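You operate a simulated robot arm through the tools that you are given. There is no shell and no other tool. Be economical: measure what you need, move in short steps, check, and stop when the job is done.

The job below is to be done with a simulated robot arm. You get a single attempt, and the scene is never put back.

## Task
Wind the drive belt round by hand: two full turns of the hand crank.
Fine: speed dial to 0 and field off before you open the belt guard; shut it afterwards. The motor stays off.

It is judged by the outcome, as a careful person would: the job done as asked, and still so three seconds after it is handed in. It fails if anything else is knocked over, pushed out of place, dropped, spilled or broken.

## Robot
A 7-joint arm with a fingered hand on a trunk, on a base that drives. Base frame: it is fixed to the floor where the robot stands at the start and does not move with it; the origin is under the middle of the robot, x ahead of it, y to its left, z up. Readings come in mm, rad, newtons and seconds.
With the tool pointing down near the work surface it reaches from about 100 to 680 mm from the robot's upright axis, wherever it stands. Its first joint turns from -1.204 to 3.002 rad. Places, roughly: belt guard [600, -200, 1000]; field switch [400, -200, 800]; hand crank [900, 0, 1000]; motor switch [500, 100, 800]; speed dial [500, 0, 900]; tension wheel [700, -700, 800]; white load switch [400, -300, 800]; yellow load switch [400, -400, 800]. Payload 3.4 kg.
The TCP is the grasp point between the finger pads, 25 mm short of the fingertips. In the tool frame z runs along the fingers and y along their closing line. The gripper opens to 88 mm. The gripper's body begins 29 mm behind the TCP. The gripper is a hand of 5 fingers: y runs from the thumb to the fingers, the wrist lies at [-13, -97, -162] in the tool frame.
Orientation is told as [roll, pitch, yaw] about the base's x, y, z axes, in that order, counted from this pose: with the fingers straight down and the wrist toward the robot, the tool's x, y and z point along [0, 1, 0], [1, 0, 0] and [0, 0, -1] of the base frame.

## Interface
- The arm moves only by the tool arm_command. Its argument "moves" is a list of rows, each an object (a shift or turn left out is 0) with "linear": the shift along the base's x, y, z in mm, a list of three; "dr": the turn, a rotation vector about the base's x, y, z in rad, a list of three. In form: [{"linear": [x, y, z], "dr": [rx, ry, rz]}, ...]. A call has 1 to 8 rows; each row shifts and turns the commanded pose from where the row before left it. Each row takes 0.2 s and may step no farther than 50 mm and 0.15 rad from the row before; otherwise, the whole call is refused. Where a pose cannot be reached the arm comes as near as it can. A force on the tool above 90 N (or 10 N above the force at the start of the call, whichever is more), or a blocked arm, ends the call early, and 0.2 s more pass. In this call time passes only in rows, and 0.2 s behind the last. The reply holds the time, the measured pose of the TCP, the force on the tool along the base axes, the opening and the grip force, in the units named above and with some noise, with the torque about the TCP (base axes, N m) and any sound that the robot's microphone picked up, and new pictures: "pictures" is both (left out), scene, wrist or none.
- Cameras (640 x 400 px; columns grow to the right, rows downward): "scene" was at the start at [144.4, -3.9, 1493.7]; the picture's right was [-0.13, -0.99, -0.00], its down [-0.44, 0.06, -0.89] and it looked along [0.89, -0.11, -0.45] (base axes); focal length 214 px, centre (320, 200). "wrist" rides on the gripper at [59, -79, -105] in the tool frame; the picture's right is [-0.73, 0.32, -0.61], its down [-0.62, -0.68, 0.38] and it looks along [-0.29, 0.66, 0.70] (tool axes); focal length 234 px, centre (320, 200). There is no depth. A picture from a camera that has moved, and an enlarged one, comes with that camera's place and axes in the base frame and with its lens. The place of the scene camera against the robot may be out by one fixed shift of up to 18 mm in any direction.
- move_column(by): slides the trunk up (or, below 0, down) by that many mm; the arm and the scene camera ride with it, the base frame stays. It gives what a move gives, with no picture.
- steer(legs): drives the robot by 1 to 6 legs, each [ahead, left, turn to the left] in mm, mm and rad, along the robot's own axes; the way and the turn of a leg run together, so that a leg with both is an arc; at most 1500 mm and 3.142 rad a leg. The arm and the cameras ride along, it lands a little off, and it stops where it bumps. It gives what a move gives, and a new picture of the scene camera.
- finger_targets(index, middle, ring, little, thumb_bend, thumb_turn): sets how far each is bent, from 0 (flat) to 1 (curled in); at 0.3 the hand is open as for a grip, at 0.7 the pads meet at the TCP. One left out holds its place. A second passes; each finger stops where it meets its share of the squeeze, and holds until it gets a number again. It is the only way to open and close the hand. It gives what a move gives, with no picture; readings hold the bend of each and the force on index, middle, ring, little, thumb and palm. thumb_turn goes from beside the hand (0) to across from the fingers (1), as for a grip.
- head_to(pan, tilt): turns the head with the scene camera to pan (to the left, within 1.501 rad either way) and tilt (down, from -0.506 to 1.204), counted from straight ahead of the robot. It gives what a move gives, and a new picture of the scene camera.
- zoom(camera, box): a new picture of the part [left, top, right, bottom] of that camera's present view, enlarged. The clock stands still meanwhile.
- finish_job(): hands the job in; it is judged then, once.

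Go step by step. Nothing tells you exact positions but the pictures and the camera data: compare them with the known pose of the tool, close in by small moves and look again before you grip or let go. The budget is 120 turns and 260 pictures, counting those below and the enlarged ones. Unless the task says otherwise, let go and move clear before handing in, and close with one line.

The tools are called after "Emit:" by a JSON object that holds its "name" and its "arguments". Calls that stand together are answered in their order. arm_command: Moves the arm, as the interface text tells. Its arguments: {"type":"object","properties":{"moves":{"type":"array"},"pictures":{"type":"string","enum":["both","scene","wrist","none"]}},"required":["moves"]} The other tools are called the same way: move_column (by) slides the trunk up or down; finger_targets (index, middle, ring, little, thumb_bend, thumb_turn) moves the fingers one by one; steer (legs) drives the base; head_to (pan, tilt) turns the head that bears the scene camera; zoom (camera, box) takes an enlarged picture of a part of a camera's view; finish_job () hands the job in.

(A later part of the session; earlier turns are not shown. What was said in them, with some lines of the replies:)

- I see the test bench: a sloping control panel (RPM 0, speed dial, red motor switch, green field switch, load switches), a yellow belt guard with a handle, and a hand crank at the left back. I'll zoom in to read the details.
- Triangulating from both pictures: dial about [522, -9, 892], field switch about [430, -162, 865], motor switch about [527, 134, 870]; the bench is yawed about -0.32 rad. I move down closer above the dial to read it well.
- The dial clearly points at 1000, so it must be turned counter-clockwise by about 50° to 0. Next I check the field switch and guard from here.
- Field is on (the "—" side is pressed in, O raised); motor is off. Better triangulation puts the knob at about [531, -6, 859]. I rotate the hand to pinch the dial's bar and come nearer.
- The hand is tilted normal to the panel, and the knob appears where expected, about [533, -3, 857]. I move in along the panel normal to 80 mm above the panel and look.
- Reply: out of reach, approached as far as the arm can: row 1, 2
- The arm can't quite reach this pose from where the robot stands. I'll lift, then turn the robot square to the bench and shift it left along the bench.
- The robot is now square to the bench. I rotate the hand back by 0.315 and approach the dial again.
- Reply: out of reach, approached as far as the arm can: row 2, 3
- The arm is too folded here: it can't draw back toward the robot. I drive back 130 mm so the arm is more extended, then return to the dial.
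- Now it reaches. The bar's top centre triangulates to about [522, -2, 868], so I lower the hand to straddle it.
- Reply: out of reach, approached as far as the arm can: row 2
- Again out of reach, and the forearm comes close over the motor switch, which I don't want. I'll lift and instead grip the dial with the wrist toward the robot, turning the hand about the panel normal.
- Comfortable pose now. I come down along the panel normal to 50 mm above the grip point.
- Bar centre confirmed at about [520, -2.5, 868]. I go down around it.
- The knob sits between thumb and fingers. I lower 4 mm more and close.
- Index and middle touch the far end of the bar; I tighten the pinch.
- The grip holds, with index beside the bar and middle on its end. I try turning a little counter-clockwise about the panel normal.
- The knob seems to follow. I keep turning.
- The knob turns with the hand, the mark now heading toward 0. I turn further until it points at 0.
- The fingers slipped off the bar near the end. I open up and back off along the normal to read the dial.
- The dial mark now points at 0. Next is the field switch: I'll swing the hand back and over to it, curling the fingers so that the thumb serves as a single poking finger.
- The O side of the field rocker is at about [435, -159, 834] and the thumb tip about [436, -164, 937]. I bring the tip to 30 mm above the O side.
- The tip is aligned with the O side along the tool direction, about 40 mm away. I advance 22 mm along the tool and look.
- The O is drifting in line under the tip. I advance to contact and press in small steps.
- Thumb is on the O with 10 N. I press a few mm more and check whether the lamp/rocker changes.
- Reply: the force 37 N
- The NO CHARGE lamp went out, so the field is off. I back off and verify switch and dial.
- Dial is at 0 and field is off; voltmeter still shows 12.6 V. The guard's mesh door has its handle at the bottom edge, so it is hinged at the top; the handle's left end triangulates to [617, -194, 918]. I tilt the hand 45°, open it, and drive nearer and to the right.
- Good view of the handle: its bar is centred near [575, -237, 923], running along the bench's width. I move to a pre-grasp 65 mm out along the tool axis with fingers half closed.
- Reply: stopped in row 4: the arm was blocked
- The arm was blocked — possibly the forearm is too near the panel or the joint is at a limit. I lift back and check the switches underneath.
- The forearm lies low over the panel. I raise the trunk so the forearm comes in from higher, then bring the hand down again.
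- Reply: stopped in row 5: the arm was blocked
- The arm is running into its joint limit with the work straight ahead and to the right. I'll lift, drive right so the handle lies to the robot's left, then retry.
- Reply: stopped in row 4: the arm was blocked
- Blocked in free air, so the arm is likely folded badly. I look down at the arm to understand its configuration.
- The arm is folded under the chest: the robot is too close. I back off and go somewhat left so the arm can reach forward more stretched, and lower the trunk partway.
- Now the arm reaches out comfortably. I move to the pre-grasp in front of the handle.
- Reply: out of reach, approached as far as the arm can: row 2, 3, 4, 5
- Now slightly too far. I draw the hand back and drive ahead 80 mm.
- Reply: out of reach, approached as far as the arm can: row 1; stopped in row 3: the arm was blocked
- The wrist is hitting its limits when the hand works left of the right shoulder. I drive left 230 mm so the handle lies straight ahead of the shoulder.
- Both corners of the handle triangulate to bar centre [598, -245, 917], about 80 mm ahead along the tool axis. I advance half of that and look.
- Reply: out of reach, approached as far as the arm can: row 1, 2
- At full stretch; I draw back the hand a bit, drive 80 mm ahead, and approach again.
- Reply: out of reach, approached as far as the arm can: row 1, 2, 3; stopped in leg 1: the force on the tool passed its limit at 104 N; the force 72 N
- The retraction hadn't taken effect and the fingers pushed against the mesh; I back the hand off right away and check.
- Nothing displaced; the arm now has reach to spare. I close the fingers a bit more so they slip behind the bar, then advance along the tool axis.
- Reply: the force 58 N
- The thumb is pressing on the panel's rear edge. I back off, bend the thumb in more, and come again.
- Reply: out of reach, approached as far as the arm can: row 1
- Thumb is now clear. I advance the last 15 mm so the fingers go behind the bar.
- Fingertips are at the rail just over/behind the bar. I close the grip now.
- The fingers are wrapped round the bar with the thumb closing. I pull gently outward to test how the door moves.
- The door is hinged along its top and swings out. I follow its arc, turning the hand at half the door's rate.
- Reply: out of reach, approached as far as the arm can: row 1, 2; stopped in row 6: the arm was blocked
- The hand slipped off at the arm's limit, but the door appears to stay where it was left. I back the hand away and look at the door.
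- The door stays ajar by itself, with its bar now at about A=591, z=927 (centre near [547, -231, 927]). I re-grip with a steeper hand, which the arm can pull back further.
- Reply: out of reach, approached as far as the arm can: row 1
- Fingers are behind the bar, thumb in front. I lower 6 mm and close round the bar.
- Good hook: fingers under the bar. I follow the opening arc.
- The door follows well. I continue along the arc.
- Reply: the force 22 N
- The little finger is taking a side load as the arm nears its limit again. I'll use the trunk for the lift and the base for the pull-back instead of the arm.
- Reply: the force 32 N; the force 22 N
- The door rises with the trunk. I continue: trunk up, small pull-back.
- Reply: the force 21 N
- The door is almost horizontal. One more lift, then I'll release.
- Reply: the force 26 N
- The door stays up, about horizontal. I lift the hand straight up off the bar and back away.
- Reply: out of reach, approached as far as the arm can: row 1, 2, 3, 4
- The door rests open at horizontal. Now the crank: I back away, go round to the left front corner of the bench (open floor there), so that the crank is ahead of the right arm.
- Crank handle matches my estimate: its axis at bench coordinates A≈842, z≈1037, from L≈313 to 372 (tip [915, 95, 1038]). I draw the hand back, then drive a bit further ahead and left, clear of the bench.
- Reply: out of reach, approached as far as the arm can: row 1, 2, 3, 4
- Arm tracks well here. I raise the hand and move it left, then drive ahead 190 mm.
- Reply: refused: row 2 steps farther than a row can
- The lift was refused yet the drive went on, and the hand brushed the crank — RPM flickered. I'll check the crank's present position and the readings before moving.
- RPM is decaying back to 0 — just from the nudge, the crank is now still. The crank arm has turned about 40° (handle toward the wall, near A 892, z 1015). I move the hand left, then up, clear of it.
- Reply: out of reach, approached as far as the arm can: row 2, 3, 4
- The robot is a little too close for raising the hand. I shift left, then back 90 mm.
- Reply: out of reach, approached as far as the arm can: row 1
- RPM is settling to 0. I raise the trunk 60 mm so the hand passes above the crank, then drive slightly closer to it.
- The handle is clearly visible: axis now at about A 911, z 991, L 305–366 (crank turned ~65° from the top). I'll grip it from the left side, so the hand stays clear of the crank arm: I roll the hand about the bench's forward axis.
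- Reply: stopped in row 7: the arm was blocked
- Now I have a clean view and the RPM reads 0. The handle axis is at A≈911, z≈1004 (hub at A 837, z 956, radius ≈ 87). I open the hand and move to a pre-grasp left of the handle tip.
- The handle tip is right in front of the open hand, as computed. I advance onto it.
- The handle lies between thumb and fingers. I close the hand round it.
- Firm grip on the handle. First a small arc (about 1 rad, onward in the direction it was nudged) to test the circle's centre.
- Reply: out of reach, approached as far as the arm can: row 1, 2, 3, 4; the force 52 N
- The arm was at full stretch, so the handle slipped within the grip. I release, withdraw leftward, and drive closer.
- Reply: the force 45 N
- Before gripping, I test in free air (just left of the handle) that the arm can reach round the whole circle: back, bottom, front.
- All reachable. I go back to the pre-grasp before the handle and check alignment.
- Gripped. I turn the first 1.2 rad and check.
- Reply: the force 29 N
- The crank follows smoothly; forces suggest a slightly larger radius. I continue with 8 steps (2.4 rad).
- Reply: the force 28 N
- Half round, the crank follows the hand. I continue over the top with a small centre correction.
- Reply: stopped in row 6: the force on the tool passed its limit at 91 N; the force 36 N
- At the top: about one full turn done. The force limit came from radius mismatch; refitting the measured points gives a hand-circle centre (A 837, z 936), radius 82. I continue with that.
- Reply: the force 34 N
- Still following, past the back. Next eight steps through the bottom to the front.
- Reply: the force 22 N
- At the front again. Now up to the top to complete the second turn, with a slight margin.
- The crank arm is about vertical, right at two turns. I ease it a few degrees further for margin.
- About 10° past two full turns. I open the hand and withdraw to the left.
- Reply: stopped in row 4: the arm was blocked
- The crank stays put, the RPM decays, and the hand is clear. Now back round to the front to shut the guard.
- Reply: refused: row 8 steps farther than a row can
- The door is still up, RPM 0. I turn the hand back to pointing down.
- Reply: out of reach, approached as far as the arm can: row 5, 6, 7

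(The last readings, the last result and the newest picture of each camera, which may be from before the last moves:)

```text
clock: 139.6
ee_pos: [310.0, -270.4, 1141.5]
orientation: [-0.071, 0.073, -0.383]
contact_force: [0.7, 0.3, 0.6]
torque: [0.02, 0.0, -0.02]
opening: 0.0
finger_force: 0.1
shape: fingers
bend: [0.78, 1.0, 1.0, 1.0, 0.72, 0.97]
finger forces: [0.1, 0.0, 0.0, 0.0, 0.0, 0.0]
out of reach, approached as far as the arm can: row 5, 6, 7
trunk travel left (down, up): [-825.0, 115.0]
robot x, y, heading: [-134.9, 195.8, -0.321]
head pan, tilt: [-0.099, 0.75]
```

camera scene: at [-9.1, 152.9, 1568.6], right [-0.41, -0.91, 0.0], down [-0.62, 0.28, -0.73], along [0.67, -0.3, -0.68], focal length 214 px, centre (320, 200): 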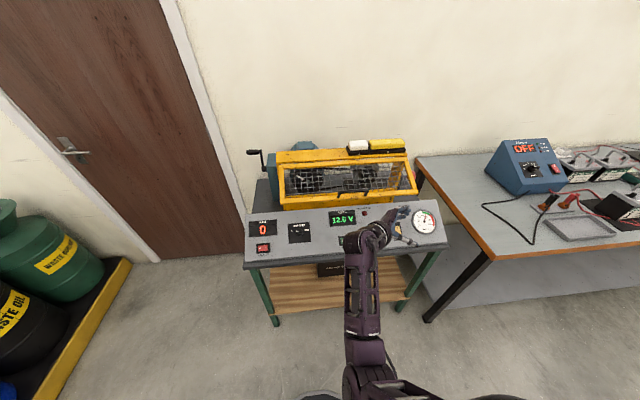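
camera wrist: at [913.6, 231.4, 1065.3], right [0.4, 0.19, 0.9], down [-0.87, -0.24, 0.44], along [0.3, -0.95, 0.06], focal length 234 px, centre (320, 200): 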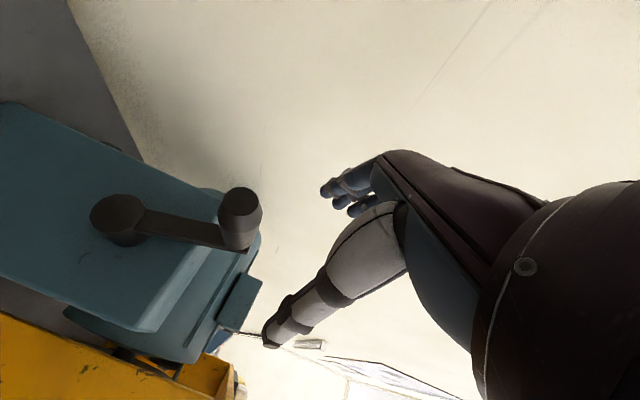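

Emit:
{"name": "steer", "arguments": {"legs": [[120, 0, 0]]}}

Emit:
{"name": "zoom", "arguments": {"camera": "scene", "box": [230, 120, 470, 270]}}

Emit:
{"name": "zoom", "arguments": {"camera": "wrist", "box": [0, 0, 640, 400]}}

```text
clock: 140.9
ee_pos: [422.0, -308.9, 1142.4]
orientation: [-0.071, 0.074, -0.385]
contact_force: [-0.1, 1.5, -0.1]
torque: [-0.05, 0.03, 0.04]
opening: 0.0
finger_force: 0.1
shape: fingers
bend: [0.78, 1.0, 1.0, 1.0, 0.72, 0.97]
finger forces: [0.0, 0.0, 0.1, 0.1, 0.0, 0.0]
trunk travel left (down, up): [-825.0, 115.0]
robot x, y, heading: [-20.6, 160.6, -0.325]
head pan, tilt: [-0.099, 0.75]
camera scene: at [102.6, 115.5, 1568.7], right [-0.41, -0.91, 0.0], down [-0.62, 0.28, -0.73], along [0.67, -0.3, -0.68], focal length 214 px, centre (320, 200)
```

scene: 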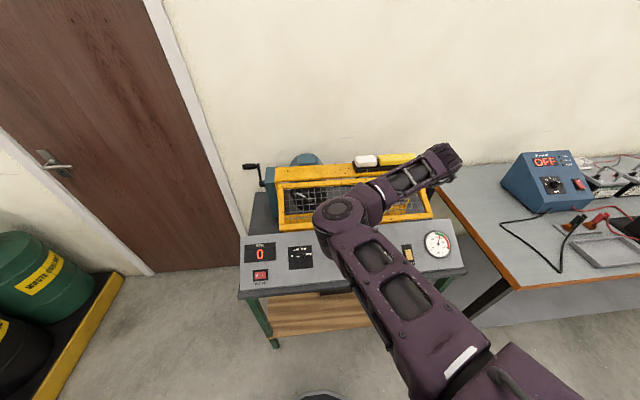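

```text
2.67 times, centred on (350, 195) of scene
camera zoom: at [102.6, 115.5, 1568.7], right [-0.41, -0.91, 0.0], down [-0.62, 0.28, -0.73], along [0.67, -0.3, -0.68], focal length 572 px, centre (240, 213)
```

zoom: 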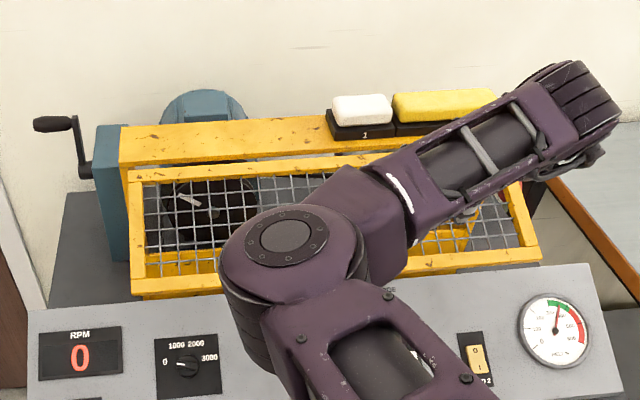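

```text
1.00 times, centred on (320, 200) of wrist (not enlarged: the box is as wide or as high as the picture)
camera zoom: at [378.4, -219.6, 1247.3], right [0.09, -0.77, 0.63], down [-0.9, -0.34, -0.29], along [0.43, -0.54, -0.72], focal length 234 px, centre (320, 200)
```

zoom: 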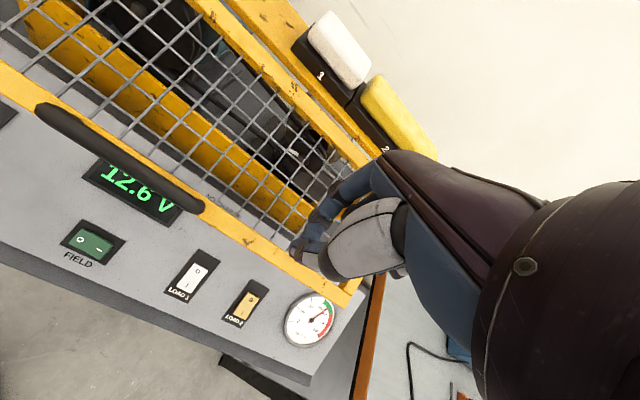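

The fist is above the door's outer rail, right of the handle. I lower it with the trunk to press the door down.

Emit:
{"name": "steer", "arguments": {"legs": [[15, 0, 0]]}}

Emit:
{"name": "move_column", "arguments": {"by": -75}}

Emit:
{"name": "zoom", "arguments": {"camera": "wrist", "box": [0, 0, 640, 400]}}

```text
clock: 141.6
ee_pos: [435.1, -313.0, 1140.9]
orientation: [-0.071, 0.072, -0.386]
contact_force: [0.0, -0.3, 0.5]
torque: [-0.04, -0.02, 0.05]
opening: 0.1
finger_force: 0.0
shape: fingers
bend: [0.78, 1.0, 1.0, 1.0, 0.72, 0.97]
finger forces: [0.0, 0.1, 0.0, 0.1, 0.1, 0.0]
trunk travel left (down, up): [-825.0, 115.0]
robot x, y, heading: [-11.0, 151.7, -0.327]
head pan, tilt: [-0.099, 0.75]
camera scene: at [115.1, 111.2, 1568.9], right [-0.41, -0.91, 0.0], down [-0.62, 0.28, -0.73], along [0.67, -0.3, -0.68], focal length 214 px, centre (320, 200)
```

scene: 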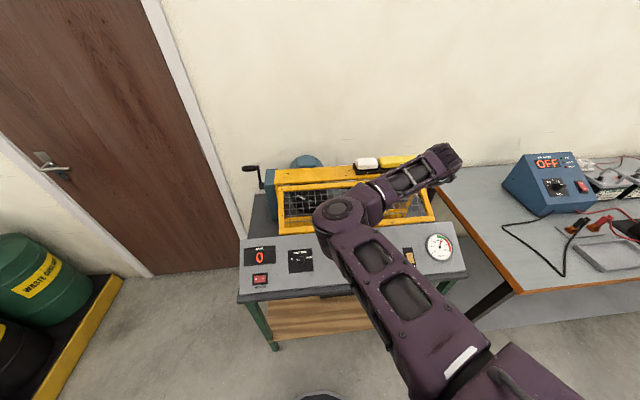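

```text
clock: 142.8
ee_pos: [436.4, -313.7, 1065.9]
orientation: [-0.071, 0.072, -0.384]
contact_force: [0.5, -0.6, 1.2]
torque: [-0.01, 0.0, -0.05]
opening: 0.0
finger_force: 0.0
shape: fingers
bend: [0.78, 1.0, 1.0, 1.0, 0.72, 0.97]
finger forces: [0.0, 0.0, 0.0, 0.1, 0.0, 0.0]
trunk travel left (down, up): [-750.0, 190.0]
robot x, y, heading: [-6.4, 153.7, -0.323]
head pan, tilt: [-0.099, 0.75]
```

```text
1.00 times, centred on (320, 200) of wrist (not enlarged: the box is as wide or as high as the picture)
camera zoom: at [393.3, -224.7, 1172.0], right [0.09, -0.77, 0.63], down [-0.9, -0.34, -0.29], along [0.43, -0.54, -0.72], focal length 234 px, centre (320, 200)
```

zoom: 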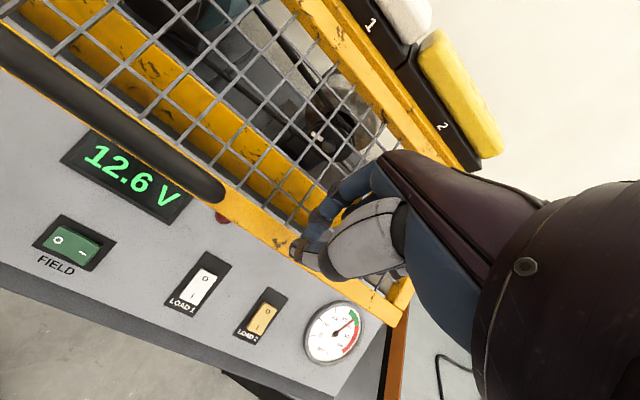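

Emit:
{"name": "move_column", "arguments": {"by": -50}}

Emit:
{"name": "zoom", "arguments": {"camera": "scene", "box": [230, 120, 470, 270]}}

Emit:
{"name": "zoom", "arguments": {"camera": "wrist", "box": [0, 0, 640, 400]}}

```text
clock: 143.7
ee_pos: [436.6, -312.5, 1015.6]
orientation: [-0.071, 0.073, -0.384]
contact_force: [0.1, 0.4, -0.1]
torque: [-0.01, 0.0, -0.01]
opening: 0.0
finger_force: 0.1
shape: fingers
bend: [0.78, 1.0, 1.0, 1.0, 0.72, 0.97]
finger forces: [0.1, 0.0, 0.0, 0.1, 0.1, 0.1]
trunk travel left (down, up): [-700.0, 240.0]
robot x, y, heading: [-7.8, 151.9, -0.326]
head pan, tilt: [-0.099, 0.75]
```

```text
2.67 times, centred on (350, 195) of scene
camera zoom: at [118.0, 110.2, 1443.5], right [-0.41, -0.91, 0.0], down [-0.62, 0.28, -0.73], along [0.67, -0.3, -0.68], focal length 572 px, centre (240, 213)
```

zoom: 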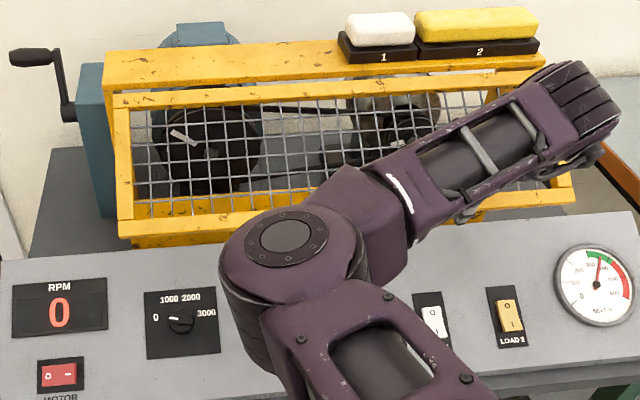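

```text
1.00 times, centred on (320, 200) of wrist (not enlarged: the box is as wide or as high as the picture)
camera zoom: at [393.4, -224.8, 1121.6], right [0.09, -0.77, 0.63], down [-0.9, -0.34, -0.29], along [0.43, -0.54, -0.72], focal length 234 px, centre (320, 200)
```

zoom: 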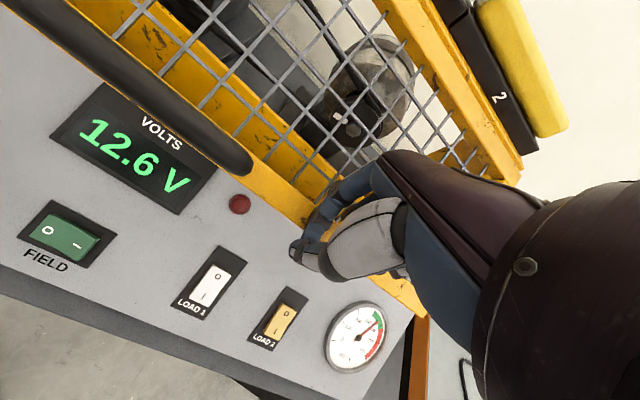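

The door is going down under the fist with almost no force. I alternate driving ahead and lowering to follow its arc.

Emit:
{"name": "move_column", "arguments": {"by": -30}}

Emit:
{"name": "steer", "arguments": {"legs": [[30, 0, 0]]}}

Emit:
{"name": "move_column", "arguments": {"by": -25}}

Emit:
{"name": "zoom", "arguments": {"camera": "wrist", "box": [0, 0, 640, 400]}}

```text
clock: 144.4
ee_pos: [436.3, -312.6, 985.0]
orientation: [-0.071, 0.074, -0.385]
contact_force: [0.7, 0.6, 0.2]
torque: [0.02, -0.03, -0.02]
opening: 0.0
finger_force: 0.1
shape: fingers
bend: [0.78, 1.0, 1.0, 1.0, 0.72, 0.97]
finger forces: [0.0, 0.1, 0.0, 0.1, 0.0, 0.0]
trunk travel left (down, up): [-670.0, 270.0]
robot x, y, heading: [-10.7, 150.0, -0.324]
head pan, tilt: [-0.099, 0.75]
```

```text
clock: 145.3
ee_pos: [465.6, -323.0, 986.1]
orientation: [-0.072, 0.073, -0.387]
contact_force: [0.1, -0.3, -0.1]
torque: [-0.03, -0.02, 0.01]
opening: 0.0
finger_force: 0.1
shape: fingers
bend: [0.78, 1.0, 1.0, 1.0, 0.72, 0.97]
finger forces: [0.1, 0.1, 0.0, 0.0, 0.1, 0.0]
trunk travel left (down, up): [-670.0, 270.0]
robot x, y, heading: [19.6, 141.0, -0.32]
head pan, tilt: [-0.099, 0.75]
camera scene: at [145.9, 100.9, 1413.6], right [-0.41, -0.91, 0.0], down [-0.62, 0.28, -0.73], along [0.67, -0.3, -0.68], focal length 214 px, centre (320, 200)
```

scene: 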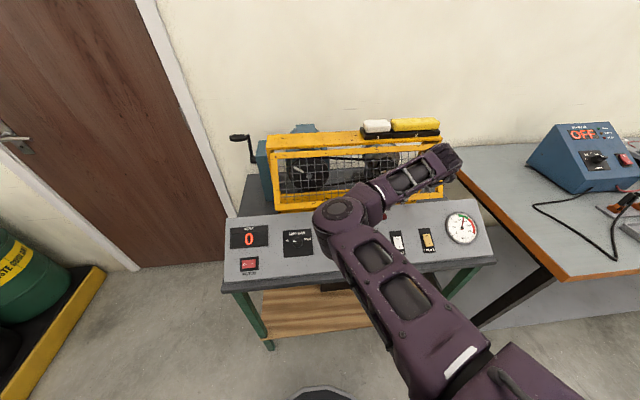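

```text
clock: 146.0
ee_pos: [464.1, -322.7, 960.0]
orientation: [-0.073, 0.072, -0.385]
contact_force: [-0.8, 0.5, 0.3]
torque: [-0.02, 0.02, 0.0]
opening: 0.0
finger_force: 0.0
shape: fingers
bend: [0.78, 1.0, 1.0, 1.0, 0.72, 0.97]
finger forces: [0.7, 0.0, 0.0, 0.1, 0.1, 0.0]
trunk travel left (down, up): [-645.0, 295.0]
robot x, y, heading: [17.5, 143.3, -0.323]
head pan, tilt: [-0.099, 0.75]
```

```text
1.00 times, centred on (320, 200) of wrist (not enlarged: the box is as wide or as high as the picture)
camera zoom: at [421.4, -234.3, 1066.8], right [0.09, -0.77, 0.63], down [-0.9, -0.34, -0.29], along [0.43, -0.54, -0.72], focal length 234 px, centre (320, 200)
```

zoom: 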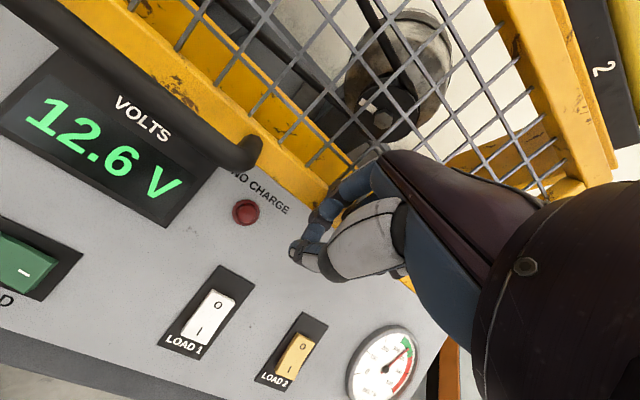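

Emit:
{"name": "steer", "arguments": {"legs": [[50, 0, 0]]}}

Emit:
{"name": "zoom", "arguments": {"camera": "wrist", "box": [0, 0, 640, 400]}}

```text
clock: 146.9
ee_pos: [513.3, -339.1, 959.6]
orientation: [-0.071, 0.074, -0.387]
contact_force: [0.2, -1.1, -0.2]
torque: [0.02, 0.0, -0.03]
opening: 0.0
finger_force: 0.0
shape: fingers
bend: [0.79, 1.0, 1.0, 1.0, 0.72, 0.97]
finger forces: [0.0, 0.1, 0.0, 0.0, 0.0, 0.0]
trunk travel left (down, up): [-645.0, 295.0]
robot x, y, heading: [66.8, 127.9, -0.325]
head pan, tilt: [-0.099, 0.75]
camera scene: at [194.4, 84.5, 1388.5], right [-0.41, -0.91, 0.0], down [-0.62, 0.28, -0.73], along [0.67, -0.3, -0.68], focal length 214 px, centre (320, 200)
```

scene: 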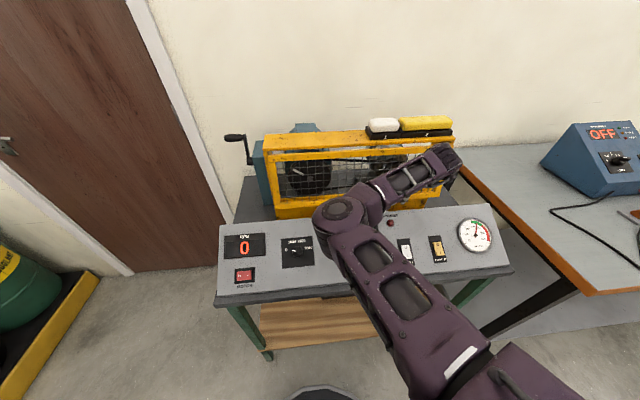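

```text
1.00 times, centred on (320, 200) of wrist (not enlarged: the box is as wide or as high as the picture)
camera zoom: at [469.8, -250.3, 1066.7], right [0.09, -0.77, 0.63], down [-0.9, -0.34, -0.29], along [0.43, -0.54, -0.72], focal length 234 px, centre (320, 200)
```

zoom: 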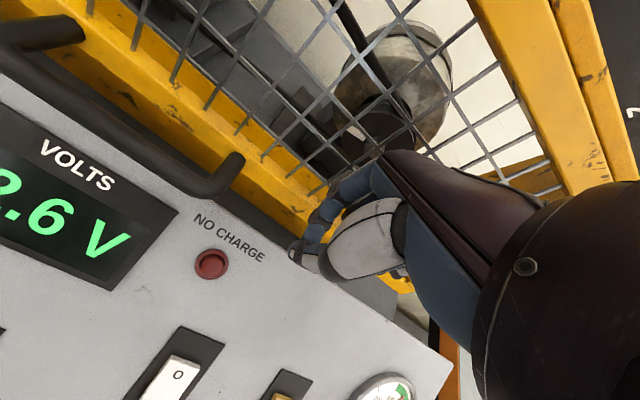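

Emit:
{"name": "steer", "arguments": {"legs": [[40, 0, 0]]}}

Emit:
{"name": "zoom", "arguments": {"camera": "scene", "box": [230, 90, 470, 240]}}

Emit:
{"name": "zoom", "arguments": {"camera": "wrist", "box": [0, 0, 640, 400]}}

```text
clock: 147.8
ee_pos: [541.5, -350.1, 961.8]
orientation: [-0.07, 0.075, -0.39]
contact_force: [-42.8, 19.7, -17.3]
torque: [-0.58, -1.49, -0.19]
opening: 0.0
finger_force: 23.6
shape: fingers
bend: [0.79, 1.0, 1.0, 1.0, 0.71, 0.97]
finger forces: [0.0, 47.1, 0.1, 0.0, 0.1, 0.1]
trunk travel left (down, up): [-645.0, 295.0]
robot x, y, heading: [101.7, 117.1, -0.323]
head pan, tilt: [-0.099, 0.75]
camera scene: at [221.2, 75.1, 1389.3], right [-0.41, -0.91, 0.0], down [-0.62, 0.28, -0.74], along [0.67, -0.3, -0.68], focal length 214 px, centre (320, 200)
```

scene: 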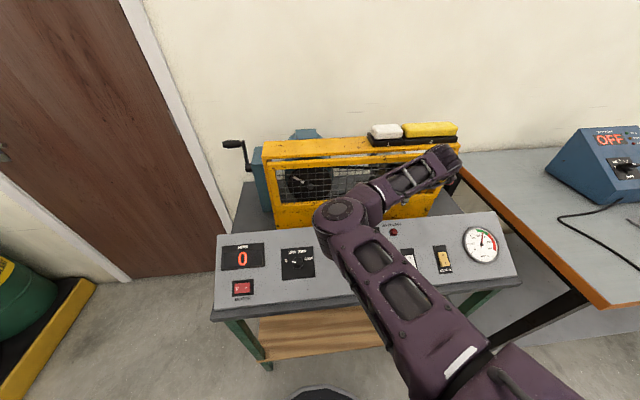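

```text
2.67 times, centred on (350, 165) of scene
camera zoom: at [221.2, 75.1, 1389.3], right [-0.41, -0.91, 0.0], down [-0.62, 0.28, -0.74], along [0.67, -0.3, -0.68], focal length 572 px, centre (240, 293)
```

zoom: 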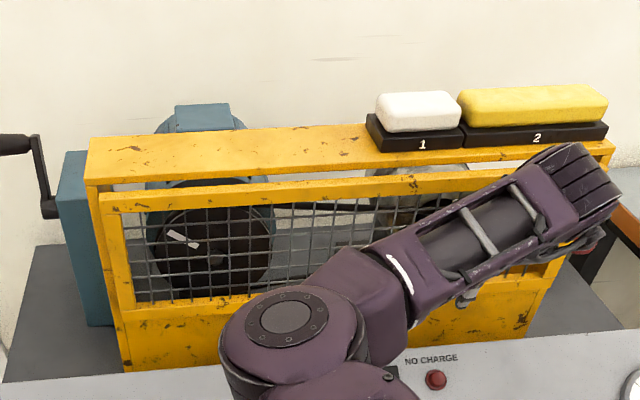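

```text
1.00 times, centred on (320, 200) of wrist (not enlarged: the box is as wide or as high as the picture)
camera zoom: at [497.8, -261.0, 1068.9], right [0.08, -0.77, 0.63], down [-0.9, -0.33, -0.29], along [0.43, -0.54, -0.72], focal length 234 px, centre (320, 200)
```

zoom: 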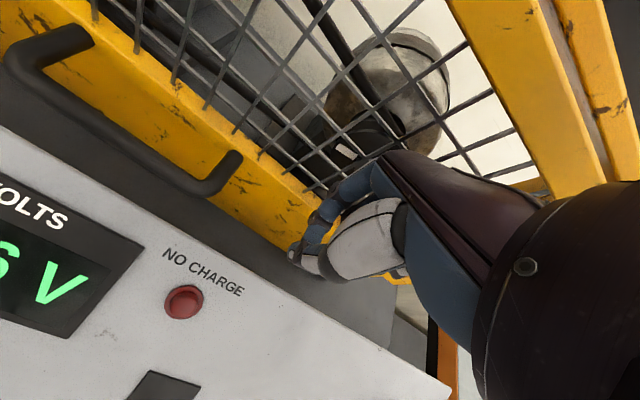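

The push meets a firm stop — the door is shut. I back off and check everything.

Emit:
{"name": "steer", "arguments": {"legs": [[-250, 0, 0]]}}

Emit:
{"name": "zoom", "arguments": {"camera": "scene", "box": [230, 110, 470, 260]}}

Emit:
{"name": "zoom", "arguments": {"camera": "wrist", "box": [0, 0, 640, 400]}}

```text
clock: 149.6
ee_pos: [310.8, -270.8, 957.5]
orientation: [-0.071, 0.084, -0.386]
contact_force: [-0.5, 0.9, -0.1]
torque: [-0.02, -0.01, -0.02]
opening: 0.0
finger_force: 0.2
shape: fingers
bend: [0.79, 1.0, 1.0, 1.0, 0.71, 0.97]
finger forces: [0.1, 0.0, 0.0, 0.0, 0.1, 0.0]
trunk travel left (down, up): [-645.0, 295.0]
robot x, y, heading: [-130.0, 192.3, -0.322]
head pan, tilt: [-0.099, 0.75]
camera scene: at [-6.7, 152.2, 1388.7], right [-0.41, -0.91, 0.0], down [-0.62, 0.28, -0.73], along [0.67, -0.3, -0.68], focal length 214 px, centre (320, 200)
```

scene: 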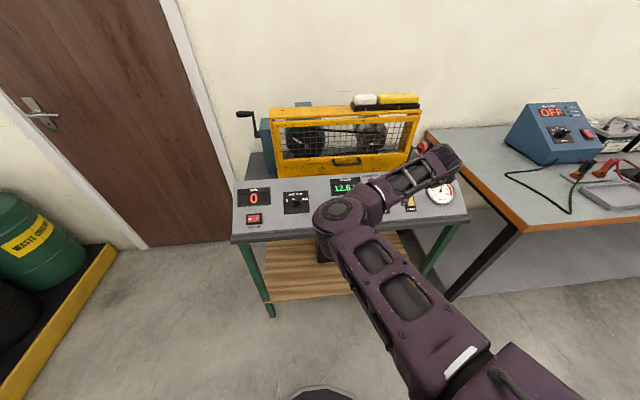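

```text
2.67 times, centred on (350, 185) of scene
camera zoom: at [-6.7, 152.2, 1388.7], right [-0.41, -0.91, 0.0], down [-0.62, 0.28, -0.73], along [0.67, -0.3, -0.68], focal length 572 px, centre (240, 240)
```

zoom: 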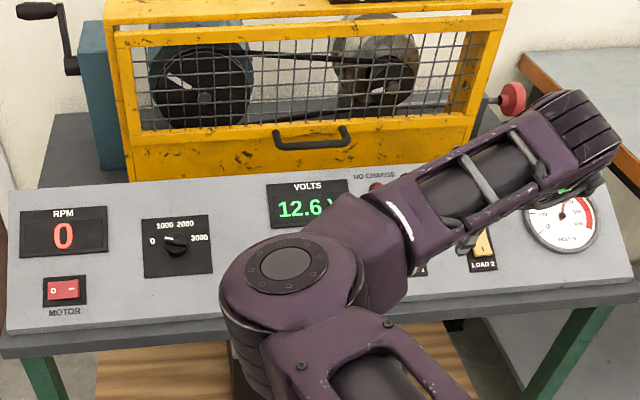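

```text
1.00 times, centred on (320, 200) of wrist (not enlarged: the box is as wide or as high as the picture)
camera zoom: at [267.9, -183.0, 1065.4], right [0.09, -0.77, 0.63], down [-0.9, -0.33, -0.28], along [0.43, -0.54, -0.72], focal length 234 px, centre (320, 200)
```

zoom: 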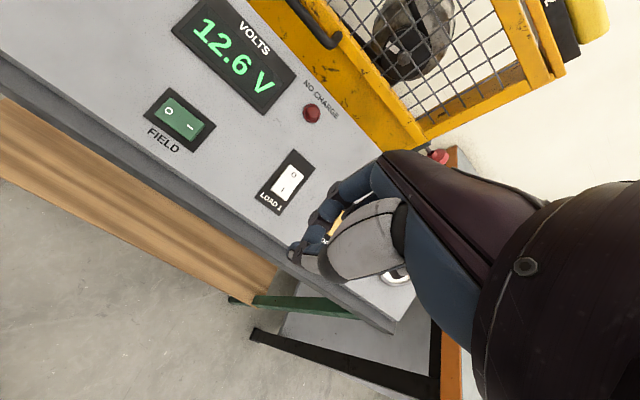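

The guard is shut, the dial is at 0, field and motor are off, RPM reads 0, the crank is at rest just past two turns, and the hand is clear of the bench. I hand in.

Emit:
{"name": "finish_job", "arguments": {}}

```text
The job is handed in.
```

I wound the belt round by hand: two full turns of the crank, ending about 10–15° past. Before opening the guard I set the speed dial to 0 and switched the field off. The guard is shut again and the motor stayed off; on the way my hand bumped the guard mesh and nudged the crank, but I saw nothing out of place.
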